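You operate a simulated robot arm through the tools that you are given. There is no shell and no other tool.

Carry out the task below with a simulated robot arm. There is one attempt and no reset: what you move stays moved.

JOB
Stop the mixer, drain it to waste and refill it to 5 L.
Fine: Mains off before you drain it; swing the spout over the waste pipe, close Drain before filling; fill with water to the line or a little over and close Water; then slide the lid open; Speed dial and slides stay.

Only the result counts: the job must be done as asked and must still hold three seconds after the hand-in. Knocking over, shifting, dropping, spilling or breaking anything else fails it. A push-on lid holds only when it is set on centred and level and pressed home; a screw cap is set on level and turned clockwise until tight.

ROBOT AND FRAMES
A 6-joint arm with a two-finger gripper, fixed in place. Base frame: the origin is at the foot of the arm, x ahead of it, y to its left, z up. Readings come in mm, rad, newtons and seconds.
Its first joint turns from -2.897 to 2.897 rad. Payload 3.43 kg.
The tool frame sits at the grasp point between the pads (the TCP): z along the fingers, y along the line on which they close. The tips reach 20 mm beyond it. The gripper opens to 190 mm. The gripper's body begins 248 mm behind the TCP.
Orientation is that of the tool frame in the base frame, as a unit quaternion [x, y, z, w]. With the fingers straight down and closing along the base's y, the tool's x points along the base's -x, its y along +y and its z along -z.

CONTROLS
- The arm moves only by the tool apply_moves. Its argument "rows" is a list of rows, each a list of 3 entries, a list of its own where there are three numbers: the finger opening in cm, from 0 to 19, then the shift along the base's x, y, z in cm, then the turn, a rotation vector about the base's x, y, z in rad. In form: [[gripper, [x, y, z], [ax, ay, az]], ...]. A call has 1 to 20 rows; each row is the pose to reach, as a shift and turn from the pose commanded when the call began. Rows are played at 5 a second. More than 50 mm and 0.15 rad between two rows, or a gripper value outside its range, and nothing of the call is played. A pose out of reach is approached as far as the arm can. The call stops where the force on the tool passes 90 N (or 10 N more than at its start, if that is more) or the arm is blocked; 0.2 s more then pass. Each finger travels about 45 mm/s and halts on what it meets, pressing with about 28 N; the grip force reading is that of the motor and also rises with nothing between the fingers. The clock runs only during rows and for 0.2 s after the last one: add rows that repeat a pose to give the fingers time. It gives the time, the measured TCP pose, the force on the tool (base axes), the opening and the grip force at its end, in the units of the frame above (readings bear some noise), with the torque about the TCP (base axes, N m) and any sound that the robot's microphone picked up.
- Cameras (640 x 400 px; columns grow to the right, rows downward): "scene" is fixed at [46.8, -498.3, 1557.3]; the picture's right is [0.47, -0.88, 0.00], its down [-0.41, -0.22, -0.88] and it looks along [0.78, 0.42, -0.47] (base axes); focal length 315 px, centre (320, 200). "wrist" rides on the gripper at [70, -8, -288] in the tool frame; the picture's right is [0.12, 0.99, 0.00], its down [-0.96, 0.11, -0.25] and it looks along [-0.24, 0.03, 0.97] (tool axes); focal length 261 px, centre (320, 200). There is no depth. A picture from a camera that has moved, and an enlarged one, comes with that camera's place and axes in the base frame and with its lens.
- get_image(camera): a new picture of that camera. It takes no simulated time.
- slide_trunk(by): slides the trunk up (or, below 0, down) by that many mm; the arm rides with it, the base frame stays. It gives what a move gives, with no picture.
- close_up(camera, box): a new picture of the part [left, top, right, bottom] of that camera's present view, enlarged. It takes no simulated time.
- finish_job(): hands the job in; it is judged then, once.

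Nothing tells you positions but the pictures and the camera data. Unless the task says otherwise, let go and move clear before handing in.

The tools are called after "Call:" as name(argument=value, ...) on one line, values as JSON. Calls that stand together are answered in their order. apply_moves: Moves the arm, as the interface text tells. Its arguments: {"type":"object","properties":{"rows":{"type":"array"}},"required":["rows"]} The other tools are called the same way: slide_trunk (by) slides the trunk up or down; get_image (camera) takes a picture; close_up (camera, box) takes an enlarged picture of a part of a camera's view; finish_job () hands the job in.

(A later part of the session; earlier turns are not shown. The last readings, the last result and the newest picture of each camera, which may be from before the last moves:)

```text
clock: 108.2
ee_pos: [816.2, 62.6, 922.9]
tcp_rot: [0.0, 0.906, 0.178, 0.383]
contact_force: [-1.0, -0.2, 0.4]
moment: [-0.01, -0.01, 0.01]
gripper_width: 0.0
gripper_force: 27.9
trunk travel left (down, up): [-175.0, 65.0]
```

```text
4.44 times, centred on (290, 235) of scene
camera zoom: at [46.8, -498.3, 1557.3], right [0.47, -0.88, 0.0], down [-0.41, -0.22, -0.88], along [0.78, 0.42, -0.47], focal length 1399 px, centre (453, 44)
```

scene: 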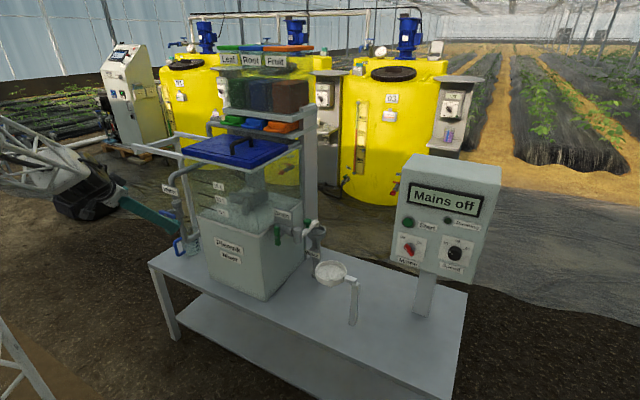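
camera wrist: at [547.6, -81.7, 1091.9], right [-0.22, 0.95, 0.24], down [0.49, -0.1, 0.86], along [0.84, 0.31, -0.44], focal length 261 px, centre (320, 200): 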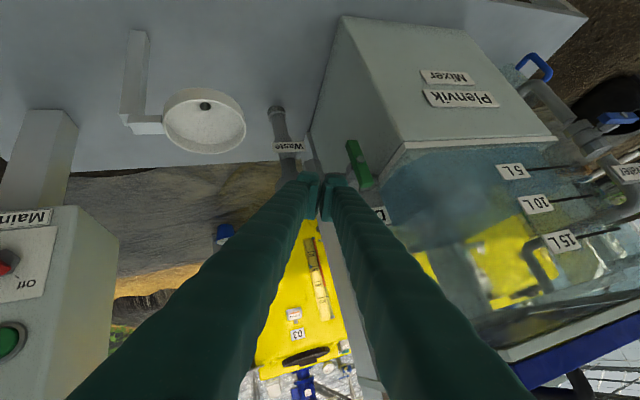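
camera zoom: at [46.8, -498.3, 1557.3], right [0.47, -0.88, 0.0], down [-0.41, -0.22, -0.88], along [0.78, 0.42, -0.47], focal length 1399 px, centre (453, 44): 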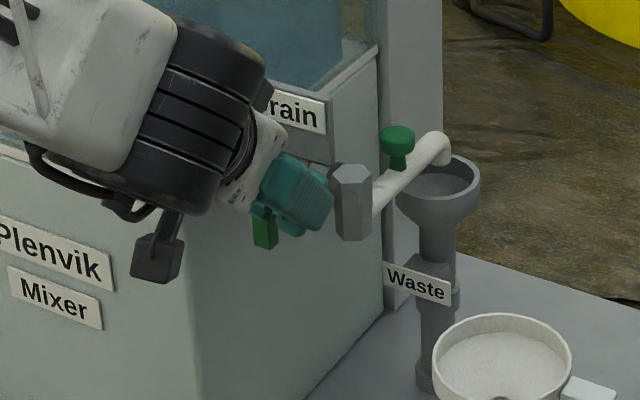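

Call:
apply_moves(rows=[[0, [0, 0.5, 0], [0, 0, 0]], [0, [0, 0.9, 0], [0, 0, 0]]])

Call:
close_up(camera="wrist", box=[260, 80, 420, 220])

Call:
close_up(camera="scene", box=[230, 190, 350, 280])

```text
clock: 108.8
ee_pos: [816.1, 70.3, 922.9]
tcp_rot: [0.001, 0.906, 0.179, 0.384]
contact_force: [0.0, -1.4, 0.7]
moment: [0.01, -0.03, 0.04]
gripper_width: 0.2
gripper_force: 28.2
trunk travel left (down, up): [-175.0, 65.0]
```

```text
2.86 times, centred on (340, 150) of wrist
camera zoom: at [568.7, -20.8, 1054.3], right [-0.22, 0.95, 0.24], down [0.49, -0.1, 0.86], along [0.84, 0.31, -0.44], focal length 745 px, centre (263, 343)
```

zoom: 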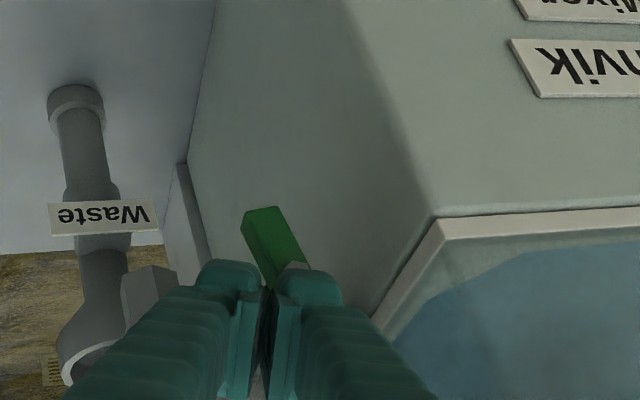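

```text
4.44 times, centred on (290, 235) of scene
camera zoom: at [46.8, -498.3, 1557.3], right [0.47, -0.88, 0.0], down [-0.41, -0.22, -0.88], along [0.78, 0.42, -0.47], focal length 1399 px, centre (453, 44)
```

zoom: 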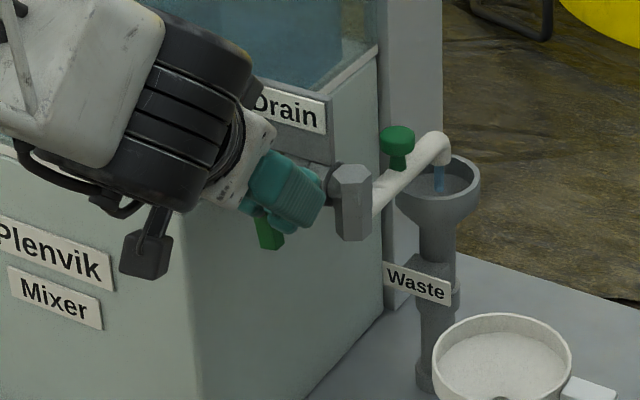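

The bleed has started, with a blue stream into the funnel and the lever about 13° open. I'll move the fingertip down beside the lever's lower end, ready to close it, and watch the level.

Call:
apply_moves(rows=[[0, [0, -1.5, 0], [0, 0, 0]], [0, [0, -2.8, -2.5], [0, 0, 0]], [0, [0, -2.6, -4.8], [0, 0, 0]]])

Call:
close_up(camera="wrist", box=[260, 80, 420, 220])

Call:
get_image(camera="scene")

Call:
close_up(camera="scene", box=[198, 190, 228, 220])

```text
clock: 109.6
ee_pos: [815.9, 43.6, 873.4]
tcp_rot: [0.0, 0.906, 0.18, 0.384]
contact_force: [-0.8, 0.6, -0.2]
moment: [-0.03, -0.01, -0.04]
gripper_width: 0.2
gripper_force: 28.0
trunk travel left (down, up): [-175.0, 65.0]
```

```text
2.86 times, centred on (340, 150) of wrist
camera zoom: at [569.1, -47.1, 1005.0], right [-0.22, 0.95, 0.24], down [0.49, -0.11, 0.86], along [0.84, 0.31, -0.44], focal length 745 px, centre (263, 343)
```

zoom: 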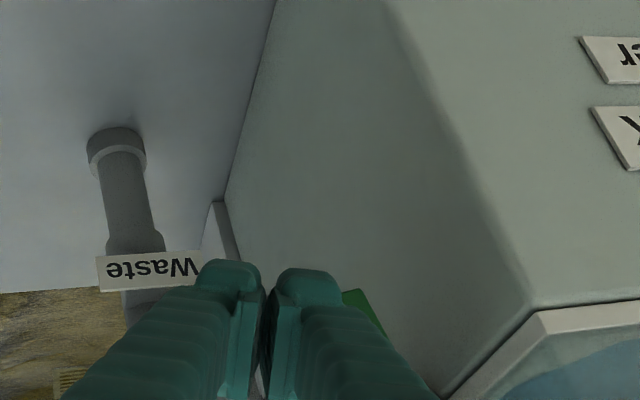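

```text
taken
```

scene: 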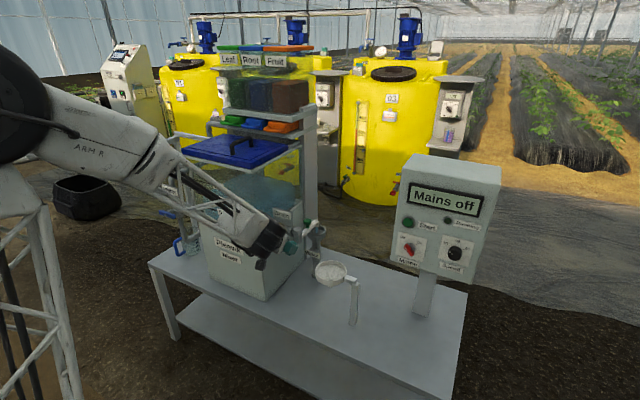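

```text
13.33 times, centred on (213, 205) of scene
camera zoom: at [46.8, -498.3, 1557.3], right [0.47, -0.88, 0.0], down [-0.41, -0.22, -0.88], along [0.78, 0.42, -0.47], focal length 4196 px, centre (1747, 133)
```

zoom: 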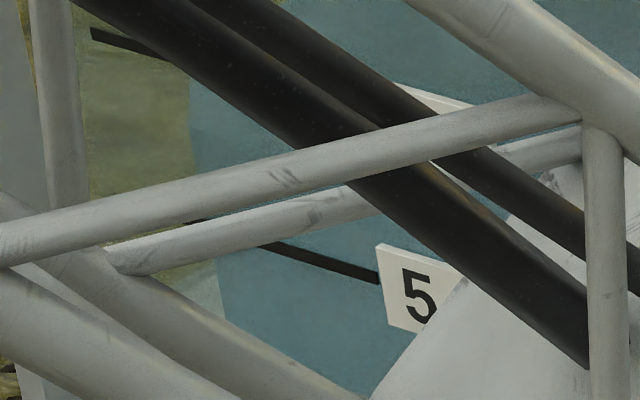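

The forearm partly hides the level mark from the scene camera. I'll check the wrist view and other parts of the scene view.

Call:
get_image(camera="wrist")

Call:
close_up(camera="scene", box=[190, 160, 310, 260])

Call:
close_up(camera="wrist", box=[370, 180, 640, 380])

```text
taken
camera wrist: at [569.1, -47.1, 1005.0], right [-0.22, 0.95, 0.24], down [0.49, -0.11, 0.86], along [0.84, 0.31, -0.44], focal length 261 px, centre (320, 200)
```

wrist: 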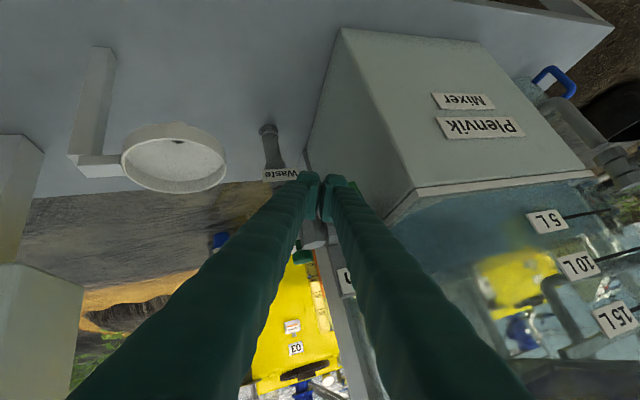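

```text
4.00 times, centred on (250, 210) of scene
camera zoom: at [46.8, -498.3, 1557.3], right [0.47, -0.88, 0.0], down [-0.41, -0.22, -0.88], along [0.78, 0.42, -0.47], focal length 1259 px, centre (600, 160)
```

zoom: 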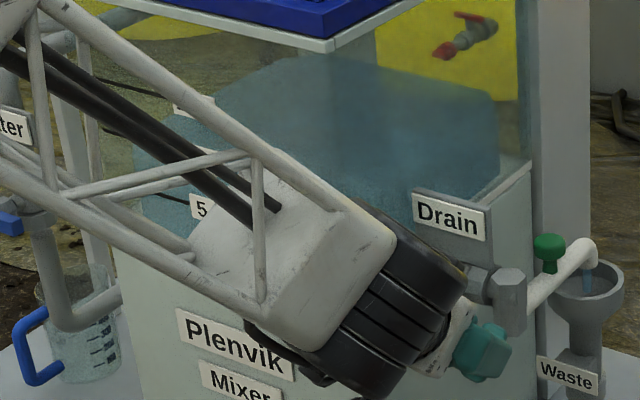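

```text
2.00 times, centred on (505, 280) of wrist
camera zoom: at [569.1, -47.1, 1005.0], right [-0.22, 0.95, 0.24], down [0.49, -0.11, 0.86], along [0.84, 0.31, -0.44], focal length 521 px, centre (-50, 40)
```

zoom: 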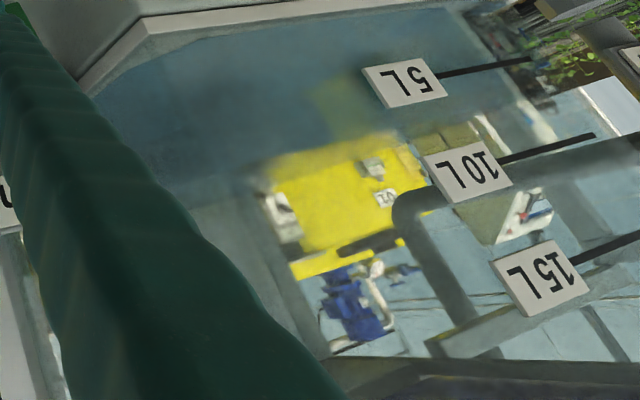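

Call:
close_up(camera="scene", box=[276, 172, 306, 202])

Call:
apply_moves(rows=[[0, [0, 0, 0], [0, 0, 0]], [0, [0, 0, 0], [0, 0, 0]], [0, [0, 0, 0], [0, 0, 0]]])

Call:
close_up(camera="scene", box=[276, 172, 306, 202])

Call:
close_up(camera="scene", box=[285, 215, 345, 265])

```text
13.33 times, centred on (291, 187) of scene
camera zoom: at [46.8, -498.3, 1557.3], right [0.47, -0.88, 0.0], down [-0.41, -0.22, -0.88], along [0.78, 0.42, -0.47], focal length 4196 px, centre (707, 373)
```

zoom: 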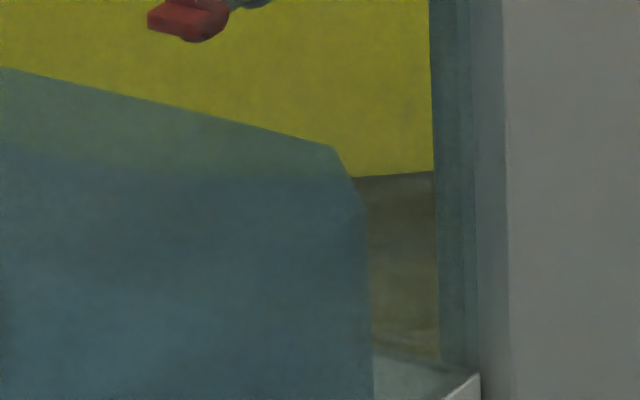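

```text
clock: 110.4
ee_pos: [817.2, 45.0, 873.4]
tcp_rot: [-0.001, 0.906, 0.179, 0.383]
contact_force: [-0.2, -0.8, 0.0]
moment: [-0.04, 0.01, -0.01]
gripper_width: 0.2
gripper_force: 28.0
trunk travel left (down, up): [-175.0, 65.0]
```

```text
13.33 times, centred on (291, 187) of scene
camera zoom: at [46.8, -498.3, 1557.3], right [0.47, -0.88, 0.0], down [-0.41, -0.22, -0.88], along [0.78, 0.42, -0.47], focal length 4196 px, centre (707, 373)
```

zoom: 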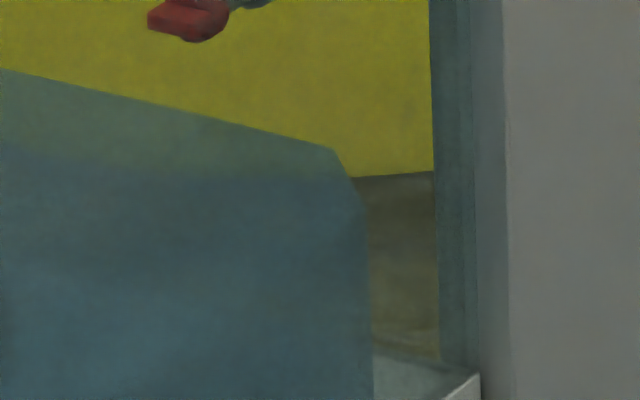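

```text
8.00 times, centred on (315, 240) of scene
camera zoom: at [46.8, -498.3, 1557.3], right [0.47, -0.88, 0.0], down [-0.41, -0.22, -0.88], along [0.78, 0.42, -0.47], focal length 2518 px, centre (360, -120)
```

zoom: 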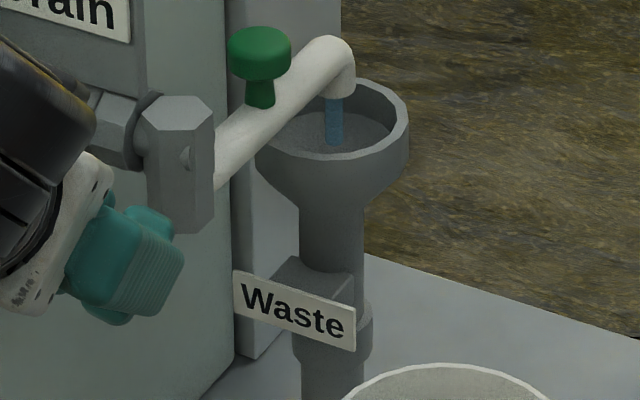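

The bleed is slow, about 0.1 L/s, which gives fine control. I'll wait in longer steps and keep measuring the back corner of the water surface.

Call:
apply_moves(rows=[[0, [0, 0, 0], [0, 0, 0]], [0, [0, 0, 0], [0, 0, 0]], [0, [0, 0, 0], [0, 0, 0]], [0, [0, 0, 0], [0, 0, 0]], [0, [0, 0, 0], [0, 0, 0]], [0, [0, 0, 0], [0, 0, 0]], [0, [0, 0, 0], [0, 0, 0]], [0, [0, 0, 0], [0, 0, 0]], [0, [0, 0, 0], [0, 0, 0]], [0, [0, 0, 0], [0, 0, 0]], [0, [0, 0, 0], [0, 0, 0]], [0, [0, 0, 0], [0, 0, 0]], [0, [0, 0, 0], [0, 0, 0]], [0, [0, 0, 0], [0, 0, 0]], [0, [0, 0, 0], [0, 0, 0]], [0, [0, 0, 0], [0, 0, 0]], [0, [0, 0, 0], [0, 0, 0]], [0, [0, 0, 0], [0, 0, 0]], [0, [0, 0, 0], [0, 0, 0]], [0, [0, 0, 0], [0, 0, 0]]])

Call:
close_up(camera="scene", box=[276, 172, 306, 202])

```text
clock: 114.6
ee_pos: [817.7, 44.9, 873.6]
tcp_rot: [0.0, 0.906, 0.179, 0.383]
contact_force: [-0.1, 0.8, 0.2]
moment: [-0.01, 0.01, -0.01]
gripper_width: 0.1
gripper_force: 28.0
trunk travel left (down, up): [-175.0, 65.0]
```

```text
13.33 times, centred on (291, 187) of scene
camera zoom: at [46.8, -498.3, 1557.3], right [0.47, -0.88, 0.0], down [-0.41, -0.22, -0.88], along [0.78, 0.42, -0.47], focal length 4196 px, centre (707, 373)
```

zoom: 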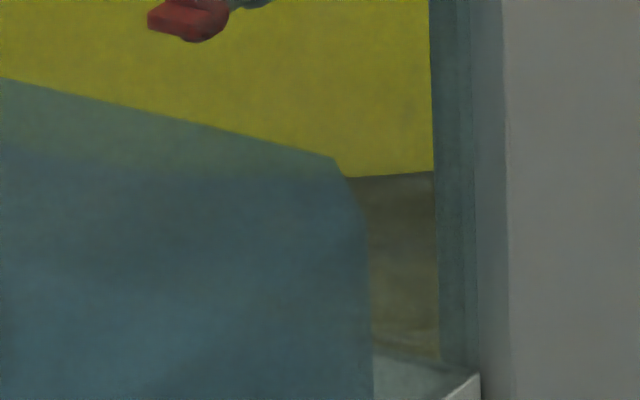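

Call:
apply_moves(rows=[[0, [0, 0, 0], [0, 0, 0]], [0, [0, 0, 0], [0, 0, 0]], [0, [0, 0, 0], [0, 0, 0]], [0, [0, 0, 0], [0, 0, 0]], [0, [0, 0, 0], [0, 0, 0]], [0, [0, 0, 0], [0, 0, 0]], [0, [0, 0, 0], [0, 0, 0]], [0, [0, 0, 0], [0, 0, 0]], [0, [0, 0, 0], [0, 0, 0]], [0, [0, 0, 0], [0, 0, 0]], [0, [0, 0, 0], [0, 0, 0]], [0, [0, 0, 0], [0, 0, 0]], [0, [0, 0, 0], [0, 0, 0]], [0, [0, 0, 0], [0, 0, 0]], [0, [0, 0, 0], [0, 0, 0]], [0, [0, 0, 0], [0, 0, 0]], [0, [0, 0, 0], [0, 0, 0]], [0, [0, 0, 0], [0, 0, 0]], [0, [0, 0, 0], [0, 0, 0]], [0, [0, 0, 0], [0, 0, 0]]])

Call:
apply_moves(rows=[[0, [0, 0, 0], [0, 0, 0]], [0, [0, 0, 0], [0, 0, 0]], [0, [0, 0, 0], [0, 0, 0]], [0, [0, 0, 0], [0, 0, 0]], [0, [0, 0, 0], [0, 0, 0]], [0, [0, 0, 0], [0, 0, 0]], [0, [0, 0, 0], [0, 0, 0]], [0, [0, 0, 0], [0, 0, 0]], [0, [0, 0, 0], [0, 0, 0]], [0, [0, 0, 0], [0, 0, 0]], [0, [0, 0, 0], [0, 0, 0]], [0, [0, 0, 0], [0, 0, 0]], [0, [0, 0, 0], [0, 0, 0]], [0, [0, 0, 0], [0, 0, 0]], [0, [0, 0, 0], [0, 0, 0]], [0, [0, 0, 0], [0, 0, 0]], [0, [0, 0, 0], [0, 0, 0]], [0, [0, 0, 0], [0, 0, 0]], [0, [0, 0, 0], [0, 0, 0]], [0, [0, 0, 0], [0, 0, 0]]])

Call:
close_up(camera="scene", box=[276, 172, 306, 202])

Call:
close_up(camera="scene", box=[198, 190, 228, 220])

Call:
close_up(camera="wrist", box=[470, 180, 640, 300])

```text
clock: 118.8
ee_pos: [816.9, 44.1, 873.1]
tcp_rot: [0.0, 0.906, 0.179, 0.383]
contact_force: [0.4, -0.5, -0.2]
moment: [0.03, 0.01, -0.02]
gripper_width: 0.0
gripper_force: 28.1
trunk travel left (down, up): [-175.0, 65.0]
```

```text
clock: 123.0
ee_pos: [816.3, 43.8, 872.5]
tcp_rot: [0.0, 0.906, 0.179, 0.383]
contact_force: [0.0, -0.7, -0.8]
moment: [-0.01, 0.0, 0.01]
gripper_width: 0.0
gripper_force: 27.7
trunk travel left (down, up): [-175.0, 65.0]
```

```text
13.33 times, centred on (291, 187) of scene
camera zoom: at [46.8, -498.3, 1557.3], right [0.47, -0.88, 0.0], down [-0.41, -0.22, -0.88], along [0.78, 0.42, -0.47], focal length 4196 px, centre (707, 373)
```

zoom: 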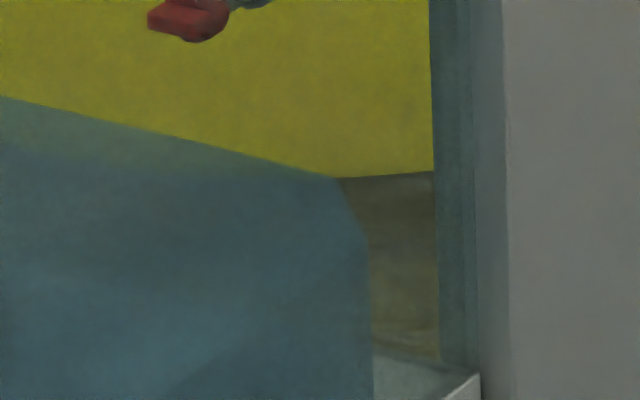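

```text
13.33 times, centred on (213, 205) of scene
camera zoom: at [46.8, -498.3, 1557.3], right [0.47, -0.88, 0.0], down [-0.41, -0.22, -0.88], along [0.78, 0.42, -0.47], focal length 4196 px, centre (1747, 133)
```

zoom: 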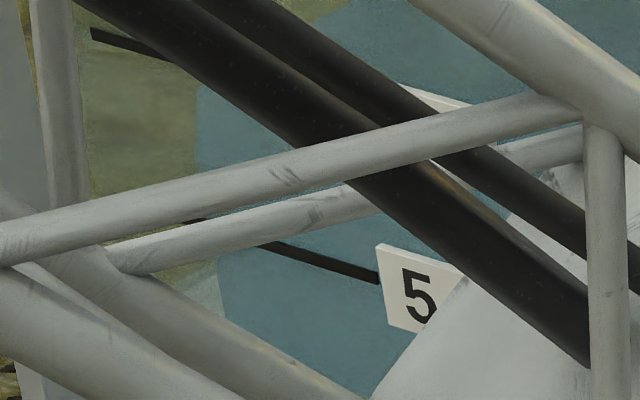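

```text
3.33 times, centred on (555, 240) of wrist
camera zoom: at [569.4, -47.0, 1005.0], right [-0.22, 0.95, 0.24], down [0.49, -0.1, 0.86], along [0.84, 0.31, -0.44], focal length 869 px, centre (-463, 67)
```

zoom: 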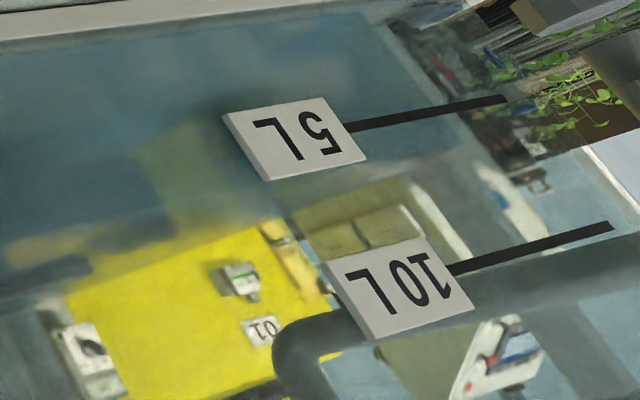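

Call:
apply_moves(rows=[[0, [0, 0, 0], [0, 0, 0]], [0, [0, 0, 0], [0, 0, 0]], [0, [0, 0, 0], [0, 0, 0]], [0, [0, 0, 0], [0, 0, 0]], [0, [0, 0, 0], [0, 0, 0]], [0, [0, 0, 0], [0, 0, 0]], [0, [0, 0, 0], [0, 0, 0]], [0, [0, 0, 0], [0, 0, 0]], [0, [0, 0, 0], [0, 0, 0]], [0, [0, 0, 0], [0, 0, 0]], [0, [0, 0, 0], [0, 0, 0]], [0, [0, 0, 0], [0, 0, 0]], [0, [0, 0, 0], [0, 0, 0]], [0, [0, 0, 0], [0, 0, 0]], [0, [0, 0, 0], [0, 0, 0]], [0, [0, 0, 0], [0, 0, 0]], [0, [0, 0, 0], [0, 0, 0]], [0, [0, 0, 0], [0, 0, 0]], [0, [0, 0, 0], [0, 0, 0]], [0, [0, 0, 0], [0, 0, 0]]])

Call:
close_up(camera="scene", box=[276, 172, 306, 202])

Call:
close_up(camera="scene", box=[198, 190, 228, 220])

Call:
close_up(camera="wrist", box=[470, 180, 640, 300])

```text
clock: 127.2
ee_pos: [817.1, 44.2, 873.4]
tcp_rot: [0.0, 0.906, 0.179, 0.383]
contact_force: [-1.1, 0.4, -0.7]
moment: [0.02, 0.0, -0.03]
gripper_width: 0.0
gripper_force: 28.2
trunk travel left (down, up): [-175.0, 65.0]
```

```text
13.33 times, centred on (291, 187) of scene
camera zoom: at [46.8, -498.3, 1557.3], right [0.47, -0.88, 0.0], down [-0.41, -0.22, -0.88], along [0.78, 0.42, -0.47], focal length 4196 px, centre (707, 373)
```

zoom: 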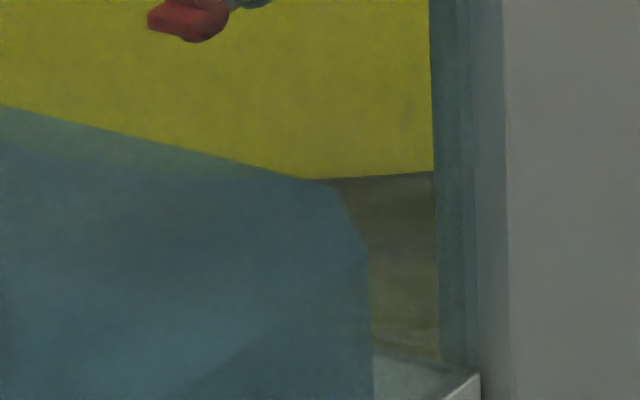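

```text
13.33 times, centred on (213, 205) of scene
camera zoom: at [46.8, -498.3, 1557.3], right [0.47, -0.88, 0.0], down [-0.41, -0.22, -0.88], along [0.78, 0.42, -0.47], focal length 4196 px, centre (1747, 133)
```

zoom: 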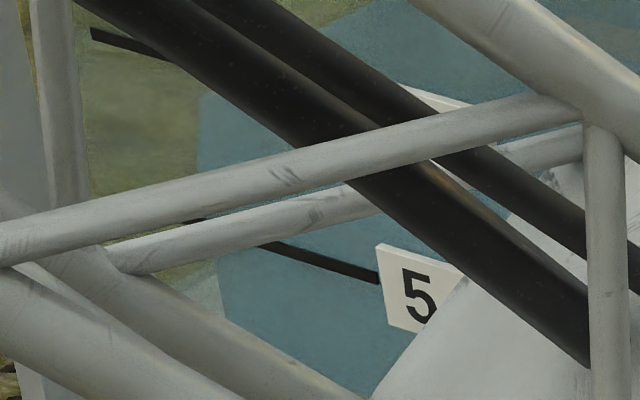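

```text
3.33 times, centred on (555, 240) of wrist
camera zoom: at [569.4, -47.0, 1005.0], right [-0.22, 0.95, 0.24], down [0.49, -0.1, 0.86], along [0.84, 0.31, -0.44], focal length 869 px, centre (-463, 67)
```

zoom: 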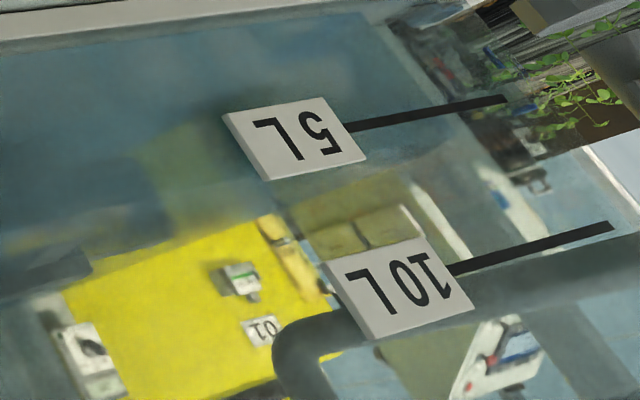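

Call:
apply_moves(rows=[[0, [0, 0, 0], [0, 0, 0]], [0, [0, 0, 0], [0, 0, 0]], [0, [0, 0, 0], [0, 0, 0]], [0, [0, 0, 0], [0, 0, 0]], [0, [0, 0, 0], [0, 0, 0]], [0, [0, 0, 0], [0, 0, 0]], [0, [0, 0, 0], [0, 0, 0]], [0, [0, 0, 0], [0, 0, 0]], [0, [0, 0, 0], [0, 0, 0]], [0, [0, 0, 0], [0, 0, 0]], [0, [0, 0, 0], [0, 0, 0]], [0, [0, 0, 0], [0, 0, 0]], [0, [0, 0, 0], [0, 0, 0]], [0, [0, 0, 0], [0, 0, 0]], [0, [0, 0, 0], [0, 0, 0]], [0, [0, 0, 0], [0, 0, 0]], [0, [0, 0, 0], [0, 0, 0]], [0, [0, 0, 0], [0, 0, 0]], [0, [0, 0, 0], [0, 0, 0]], [0, [0, 0, 0], [0, 0, 0]]])

Call:
close_up(camera="scene", box=[276, 172, 306, 202])

Call:
close_up(camera="scene", box=[204, 190, 219, 205])

Call:
close_up(camera="scene", box=[285, 215, 345, 265])

```text
clock: 131.4
ee_pos: [818.0, 44.8, 873.7]
tcp_rot: [0.0, 0.906, 0.178, 0.384]
contact_force: [0.0, 0.6, 0.0]
moment: [0.01, 0.02, 0.0]
gripper_width: 0.0
gripper_force: 28.1
trunk travel left (down, up): [-175.0, 65.0]
```

```text
13.33 times, centred on (291, 187) of scene
camera zoom: at [46.8, -498.3, 1557.3], right [0.47, -0.88, 0.0], down [-0.41, -0.22, -0.88], along [0.78, 0.42, -0.47], focal length 4196 px, centre (707, 373)
```

zoom: 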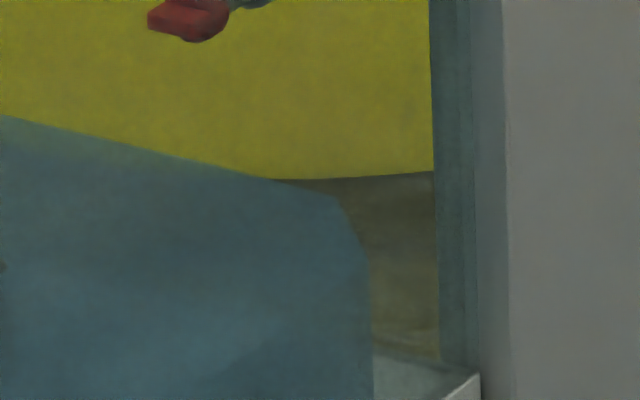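

```text
16.00 times, centred on (212, 198) of scene
camera zoom: at [46.8, -498.3, 1557.3], right [0.47, -0.88, 0.0], down [-0.41, -0.22, -0.88], along [0.78, 0.42, -0.47], focal length 5036 px, centre (2056, 240)
```

zoom: 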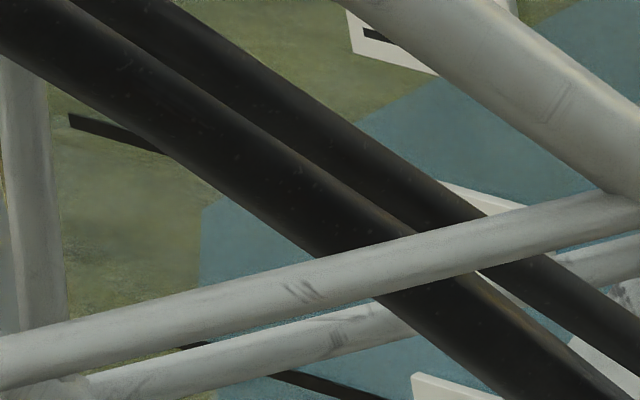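

```text
8.00 times, centred on (315, 240) of scene
camera zoom: at [46.8, -498.3, 1557.3], right [0.47, -0.88, 0.0], down [-0.41, -0.22, -0.88], along [0.78, 0.42, -0.47], focal length 2518 px, centre (360, -120)
```

zoom: 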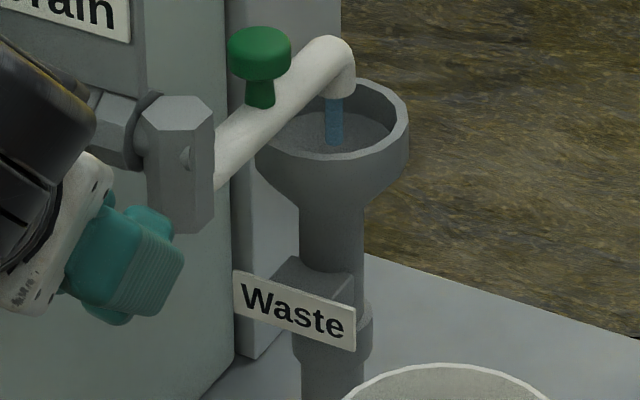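

The level is about 5.25 L by the calibrated reading. I'll let a touch more out and then push the drain lever's lower end to the closed stop.

Call:
apply_moves(rows=[[0, [0, 0.2, 0], [0, 0, 0]], [0, [0, 0.6, 0], [0, 0, 0]], [0, [0, 1.2, 0], [0, 0, 0]], [0, [0, 1.7, 0], [0, 0, 0]], [0, [0, 2.1, 0], [0, 0, 0]], [0, [0, 2.3, 0], [0, 0, 0]]])

Call:
close_up(camera="wrist", box=[260, 80, 420, 220])

Call:
close_up(camera="scene", box=[270, 205, 350, 265])

```text
clock: 132.8
ee_pos: [815.2, 60.4, 874.4]
tcp_rot: [0.005, 0.907, 0.177, 0.383]
contact_force: [-11.5, -77.0, 8.5]
moment: [1.34, -0.2, -0.6]
gripper_width: 0.1
gripper_force: 27.9
trunk travel left (down, up): [-175.0, 65.0]
```

```text
2.86 times, centred on (340, 150) of wrist
camera zoom: at [567.5, -29.5, 1006.1], right [-0.21, 0.95, 0.24], down [0.49, -0.11, 0.86], along [0.85, 0.3, -0.44], focal length 745 px, centre (263, 343)
```

zoom: 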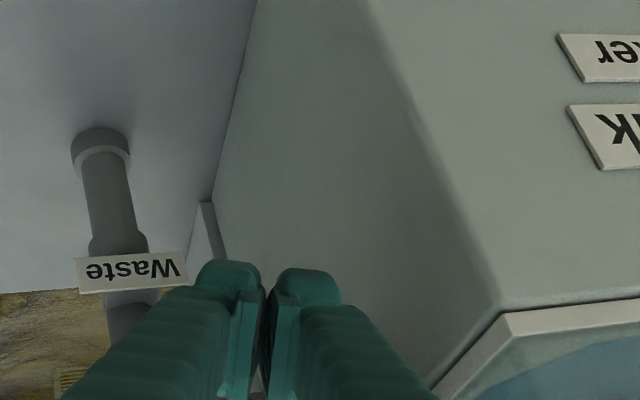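

```text
6.67 times, centred on (310, 235) of scene
camera zoom: at [46.8, -498.3, 1557.3], right [0.47, -0.88, 0.0], down [-0.41, -0.22, -0.88], along [0.78, 0.42, -0.47], focal length 2098 px, centre (387, -33)
```

zoom: 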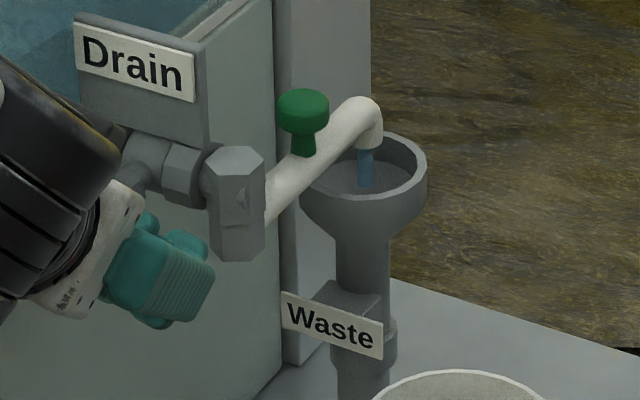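

The finger's bulkier part is pressing near the pivot height, so it can't turn the lever, and the bleed is still running. I'll back off, go 25 mm lower, and push again.

Call:
apply_moves(rows=[[0, [0, -1.2, -0.5], [0, 0, 0]], [0, [0, -1.2, -3.2], [0, 0, 0]], [0, [0, -0.4, -3.2], [0, 0, 0]], [0, [0, 0.2, -3.2], [0, 0, 0]]])

Call:
close_up(camera="scene", box=[270, 205, 350, 265])

Call:
close_up(camera="wrist", box=[260, 80, 420, 220])

```text
clock: 133.8
ee_pos: [814.5, 61.1, 839.8]
tcp_rot: [0.005, 0.907, 0.177, 0.383]
contact_force: [-16.5, -83.3, 5.6]
moment: [1.38, -0.26, -0.66]
gripper_width: 0.0
gripper_force: 28.0
trunk travel left (down, up): [-175.0, 65.0]
```

```text
6.67 times, centred on (310, 235) of scene
camera zoom: at [46.8, -498.3, 1557.3], right [0.47, -0.88, 0.0], down [-0.41, -0.22, -0.88], along [0.78, 0.42, -0.47], focal length 2098 px, centre (387, -33)
```

zoom: 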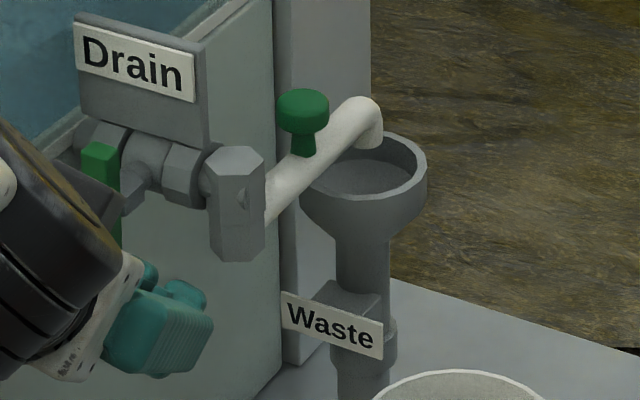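

```text
2.86 times, centred on (340, 150) of wrist
camera zoom: at [566.3, -27.8, 973.1], right [-0.21, 0.95, 0.24], down [0.49, -0.11, 0.86], along [0.84, 0.3, -0.44], focal length 745 px, centre (263, 343)
```

zoom: 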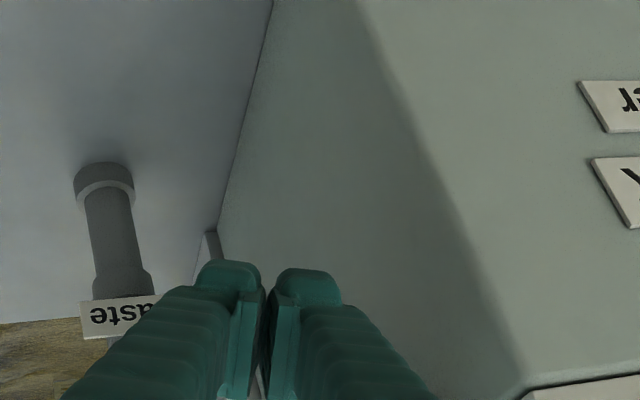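

The stream has stopped: Drain is closed against its stop. I'll back off and check everything from a clear view.

Call:
apply_moves(rows=[[0, [0, -1.5, 0], [0, 0, 0]], [0, [0, -4, 0.5], [0, 0, 0]], [0, [-1, -7, 3], [0, 0, 0]], [0, [-2, -9, 6.5], [-0.05, 0.11, 0]], [0, [-4, -10, 10], [-0.1, 0.22, 0]], [0, [-6, -10, 13.5], [-0.15, 0.33, 0]], [0, [-8, -10, 17], [-0.2, 0.44, 0]], [0, [-10, -10, 20], [-0.26, 0.56, 0]], [0, [-12, -9, 23], [-0.315, 0.675, 0]], [0, [-14, -8, 26], [-0.369, 0.791, 0]], [0, [-16, -7, 30], [-0.369, 0.791, 0]], [0, [-18, -6, 34], [-0.369, 0.791, 0]], [0, [-18, -6, 34], [-0.369, 0.791, 0]]])

Call:
get_image(camera="scene")

Call:
close_up(camera="scene", box=[198, 190, 228, 220])

Call:
close_up(camera="scene", box=[230, 190, 350, 280])

Call:
close_up(camera="scene", box=[145, 165, 305, 265])

```text
clock: 136.6
ee_pos: [634.7, 10.3, 1182.4]
tcp_rot: [-0.001, 1.0, 0.0, 0.0]
contact_force: [0.1, 0.0, 0.2]
moment: [0.0, -0.02, 0.04]
gripper_width: 0.0
gripper_force: 27.6
trunk travel left (down, up): [-175.0, 65.0]
```

```text
taken
```

scene: 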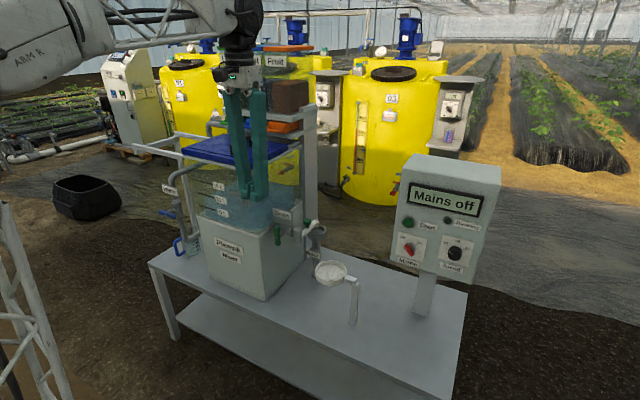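

```text
13.33 times, centred on (213, 205) of scene
camera zoom: at [46.8, -498.3, 1557.3], right [0.47, -0.88, 0.0], down [-0.41, -0.22, -0.88], along [0.78, 0.42, -0.47], focal length 4196 px, centre (1747, 133)
```

zoom: 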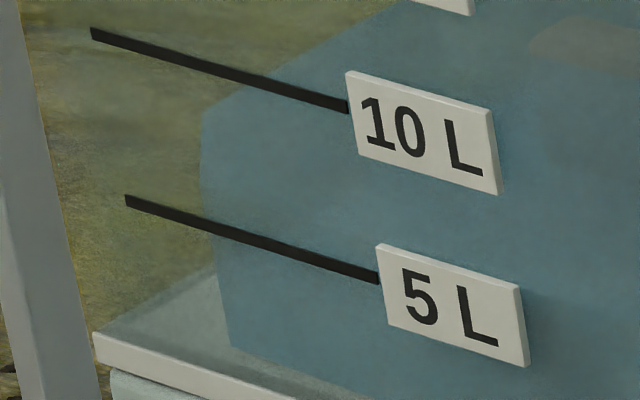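

```text
4.44 times, centred on (290, 235) of scene
camera zoom: at [46.8, -498.3, 1557.3], right [0.47, -0.88, 0.0], down [-0.41, -0.22, -0.88], along [0.78, 0.42, -0.47], focal length 1399 px, centre (453, 44)
```

zoom: 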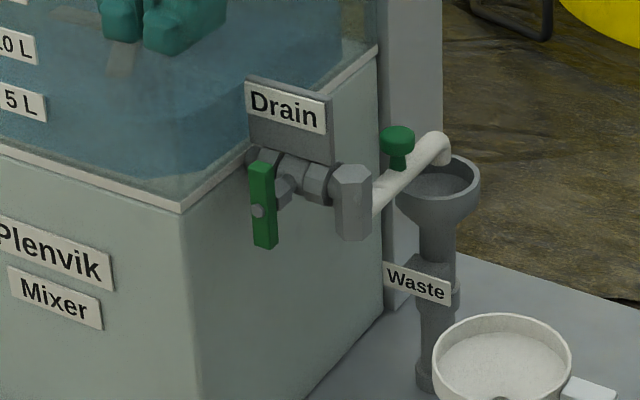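

```text
4.00 times, centred on (225, 215) of scene
camera zoom: at [46.8, -498.3, 1557.3], right [0.47, -0.88, 0.0], down [-0.41, -0.22, -0.88], along [0.78, 0.42, -0.47], focal length 1259 px, centre (700, 140)
```

zoom: 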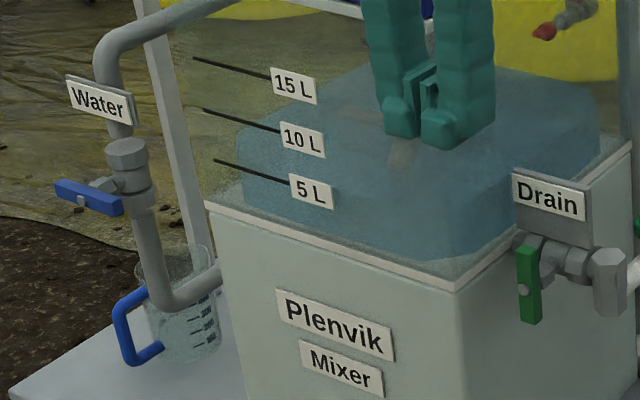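

Drain and Water are both closed, the stream is off, and the level reads about 5.1–5.2 L. Before opening the lid I want a near-horizontal look at the 5 L line to be sure, so I'll bring the wrist camera down to line height at the +y front corner.

Call:
apply_moves(rows=[[0, [0, 4.8, -0.8], [0, 0, 0]], [0, [0, 9.6, -1.6], [0, 0, 0]], [0, [0, 14.4, -2.4], [0, 0, 0]], [0, [0, 19.2, -3.2], [0, 0, 0]], [0, [0, 24, -4], [0, 0, 0]], [0, [0, 28.8, -4.8], [0, 0, 0]], [0, [0, 33.6, -5.6], [0, 0, 0]], [0, [0, 38.4, -6.4], [0, 0, 0]], [0, [0, 43.2, -7.2], [0, 0, 0]], [0, [0, 48, -8], [0, 0, 0]]])

Call:
apply_moves(rows=[[0, [0.5, 1, -1.4], [0.093, -0.093, 0]], [0, [1, 2, -2.8], [0.185, -0.185, 0]], [0, [1.5, 3, -4.2], [0.278, -0.278, 0]], [0, [2, 4, -5.6], [0.37, -0.37, 0]], [0, [2.5, 5, -7], [0.463, -0.463, 0]], [0, [3, 6, -8.4], [0.555, -0.555, 0]], [0, [3.5, 7, -9.8], [0.648, -0.648, 0]], [0, [4, 8, -11], [0.74, -0.74, 0]], [0, [4.5, 9, -12], [0.833, -0.833, 0]], [0, [5, 10, -13], [0.926, -0.926, 0]], [0, [5, 10, -13], [0.926, -0.926, 0]]])

Call:
get_image(camera="wrist")

```text
clock: 138.8
ee_pos: [636.2, 489.1, 1102.9]
tcp_rot: [0.0, 1.0, 0.0, 0.0]
contact_force: [0.3, -0.6, 0.6]
moment: [0.18, 0.02, -0.02]
gripper_width: 0.1
gripper_force: 28.2
trunk travel left (down, up): [-175.0, 65.0]
```

```text
clock: 141.2
ee_pos: [685.3, 589.7, 972.7]
tcp_rot: [0.001, 0.793, 0.431, 0.431]
contact_force: [-0.1, -0.2, -0.9]
moment: [-0.03, 0.04, 0.0]
gripper_width: 0.0
gripper_force: 28.7
out of reach, approached as far as the arm can: row 7, 8, 9
trunk travel left (down, up): [-175.0, 65.0]
```

```text
taken
camera wrist: at [447.5, 413.6, 990.6], right [-0.44, 0.67, 0.6], down [0.39, -0.45, 0.8], along [0.8, 0.59, -0.06], focal length 261 px, centre (320, 200)
```

wrist: 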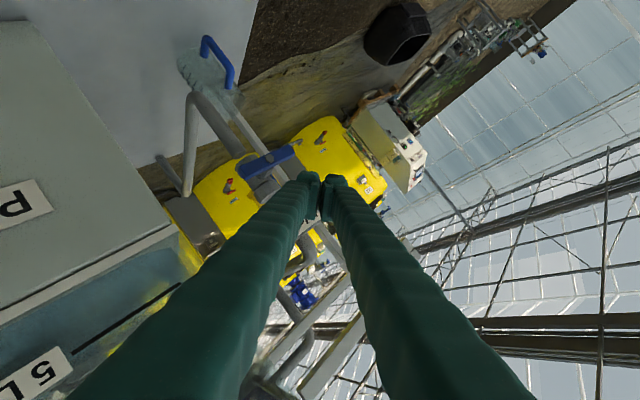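

Call:
close_up(camera="wrist", box=[60, 210, 220, 350])

Call:
close_up(camera="wrist", box=[130, 220, 220, 300])

```text
2.86 times, centred on (140, 280) of wrist
camera zoom: at [447.5, 413.6, 990.6], right [-0.44, 0.67, 0.6], down [0.39, -0.45, 0.8], along [0.8, 0.59, -0.06], focal length 745 px, centre (834, -29)
```

zoom: 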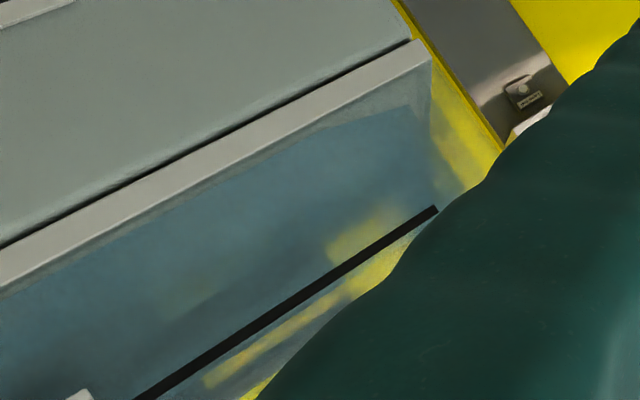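

```text
5.00 times, centred on (175, 260) of wrist
camera zoom: at [447.5, 413.6, 990.6], right [-0.44, 0.67, 0.6], down [0.39, -0.45, 0.8], along [0.8, 0.59, -0.06], focal length 1303 px, centre (1045, -100)
```

zoom: 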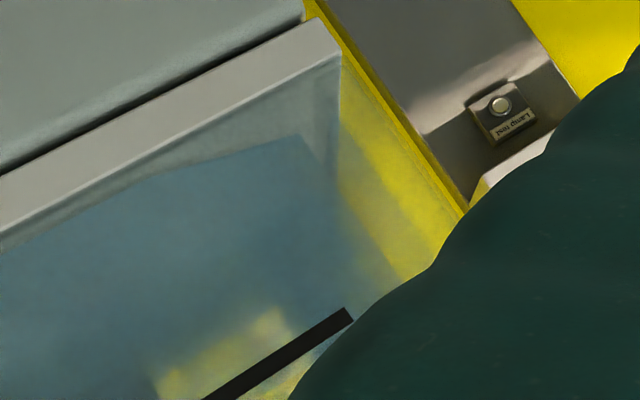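

Call:
close_up(camera="wrist", box=[95, 275, 190, 350])

Call:
close_up(camera="wrist", box=[0, 290, 140, 400])

```text
5.33 times, centred on (142, 312) of wrist
camera zoom: at [447.5, 413.6, 990.6], right [-0.44, 0.67, 0.6], down [0.39, -0.45, 0.8], along [0.8, 0.59, -0.06], focal length 1390 px, centre (1267, -400)
```

zoom: 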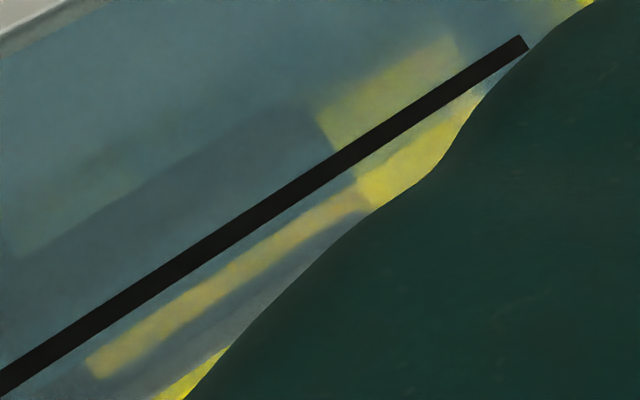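

```text
3.64 times, centred on (70, 345) of wrist
camera zoom: at [447.5, 413.6, 990.6], right [-0.44, 0.67, 0.6], down [0.39, -0.45, 0.8], along [0.8, 0.59, -0.06], focal length 948 px, centre (1229, -327)
```

zoom: 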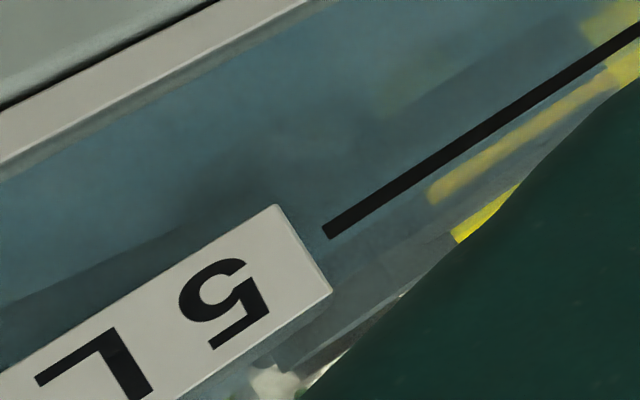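

The finger hides the part just above the line. I'll roll the tool a little to clear the view.

Call:
apply_moves(rows=[[0, [0, 0, 0], [-0.077, -0.077, 0.029]], [0, [0, 0, 0], [-0.154, -0.154, 0.058]], [0, [0, 0, 0], [-0.231, -0.23, 0.087]], [0, [0, 0, 0], [-0.308, -0.307, 0.116]], [0, [0, 0, 0], [-0.308, -0.307, 0.116]]])

Call:
get_image(camera="wrist")

Call:
close_up(camera="wrist", box=[40, 130, 220, 290])

```text
clock: 142.4
ee_pos: [685.9, 588.7, 972.1]
tcp_rot: [-0.177, 0.773, 0.323, 0.516]
contact_force: [-0.4, 0.3, 0.0]
moment: [0.0, -0.02, 0.02]
gripper_width: 0.0
gripper_force: 28.3
trunk travel left (down, up): [-175.0, 65.0]
```

```text
taken
camera wrist: at [466.0, 391.2, 978.0], right [-0.65, 0.73, 0.21], down [0.15, -0.14, 0.98], along [0.74, 0.67, -0.02], focal length 261 px, centre (320, 200)
```

wrist: 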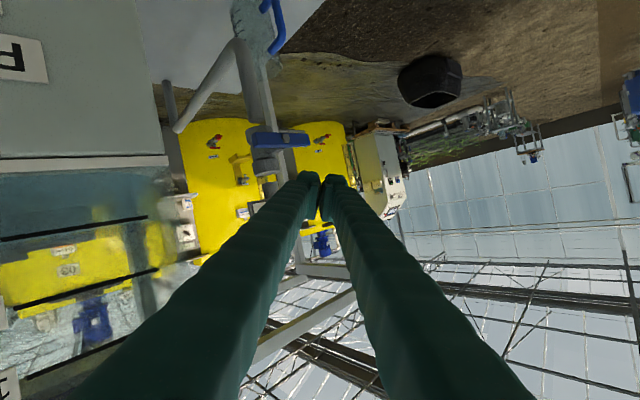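

```text
2.50 times, centred on (130, 210) of wrist
camera zoom: at [466.0, 391.2, 978.0], right [-0.65, 0.73, 0.21], down [0.15, -0.14, 0.98], along [0.74, 0.67, -0.02], focal length 652 px, centre (795, 175)
```

zoom: 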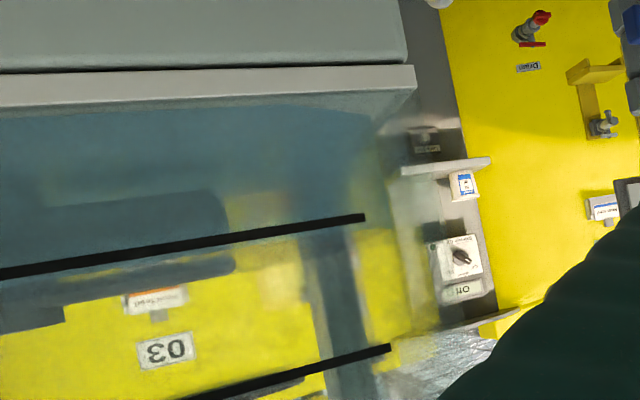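

Call:
close_up(camera="wrist", box=[95, 200, 160, 245])

Call:
close_up(camera="wrist", box=[0, 200, 100, 270])

```text
8.89 times, centred on (128, 222) of wrist
camera zoom: at [466.0, 391.2, 978.0], right [-0.65, 0.73, 0.21], down [0.15, -0.14, 0.98], along [0.74, 0.67, -0.02], focal length 2317 px, centre (2031, 0)
```

zoom: 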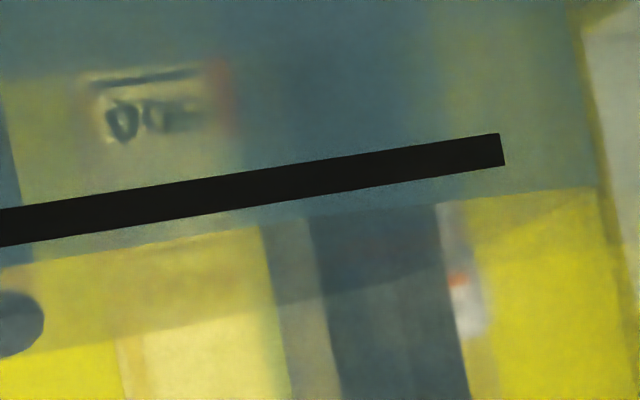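

```text
5.71 times, centred on (50, 235) of wrist
camera zoom: at [466.0, 391.2, 978.0], right [-0.65, 0.73, 0.21], down [0.15, -0.14, 0.98], along [0.74, 0.67, -0.02], focal length 1489 px, centre (1863, 0)
```

zoom: 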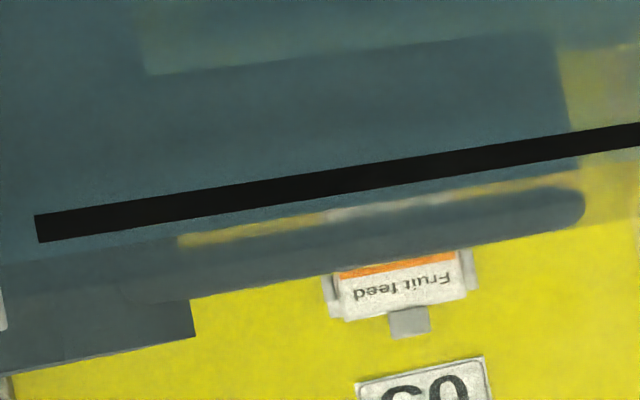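

The grazing view is clear: the water surface is about 3.5 mm above the centre of the 5 L line, so roughly 5.3 L and a little over, as asked. Now the lid: I'll return to tool-down above the front and look at the handle.

Call:
apply_moves(rows=[[0, [-1.2, -1.4, 2.2], [-0.058, 0.093, -0.032]], [0, [-2.2, -2.8, 4.6], [-0.117, 0.186, -0.064]], [0, [-3.2, -4.2, 7.2], [-0.175, 0.28, -0.096]], [0, [-4.2, -5.6, 9.8], [-0.233, 0.373, -0.128]], [0, [-5, -7, 12.4], [-0.292, 0.466, -0.16]], [0, [-5.6, -8.4, 15], [-0.35, 0.559, -0.192]], [0, [-6.2, -9.8, 17.6], [-0.408, 0.652, -0.224]], [0, [-6.6, -11.2, 20.2], [-0.467, 0.745, -0.256]], [0, [-6.6, -12.6, 22.8], [-0.525, 0.839, -0.288]], [0, [-6.6, -14, 25.4], [-0.583, 0.932, -0.32]], [0, [-6.6, -15.4, 28], [-0.642, 1.025, -0.352]], [0, [-6.6, -16.9, 30.8], [-0.7, 1.118, -0.384]], [0, [-6.6, -16.9, 30.8], [-0.7, 1.118, -0.384]]])

Call:
get_image(camera="wrist")

Call:
get_image(camera="scene")

```text
clock: 145.2
ee_pos: [619.9, 422.0, 1279.6]
tcp_rot: [0.001, 1.0, 0.0, -0.001]
contact_force: [0.4, 0.9, -0.1]
moment: [-0.05, 0.13, -0.01]
gripper_width: 0.0
gripper_force: 28.4
out of reach, approached as far as the arm can: row 3, 4
trunk travel left (down, up): [-175.0, 65.0]
```

```text
taken
camera wrist: at [551.0, 413.1, 1566.4], right [-0.12, 0.99, 0.0], down [0.96, 0.11, 0.25], along [0.24, 0.03, -0.97], focal length 261 px, centre (320, 200)
```

wrist: 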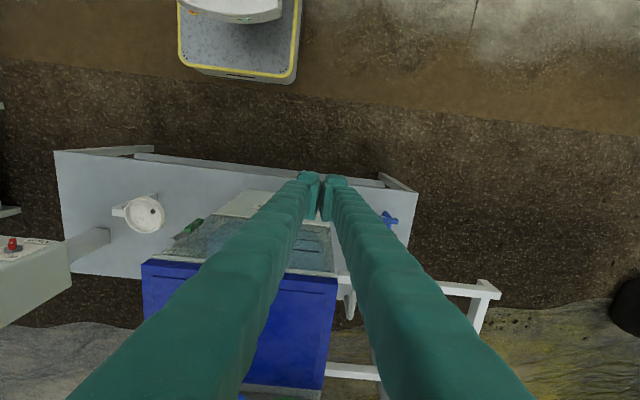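

```text
taken
```

scene: 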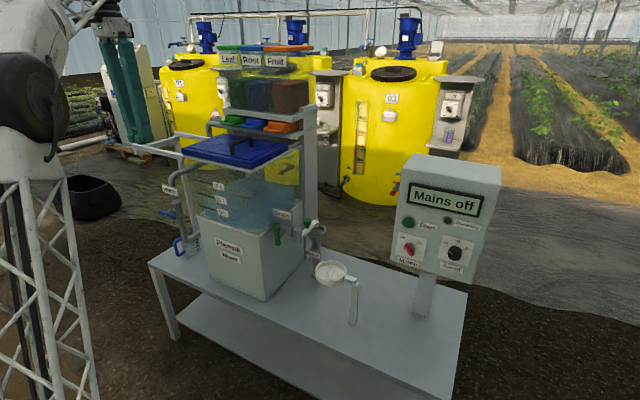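

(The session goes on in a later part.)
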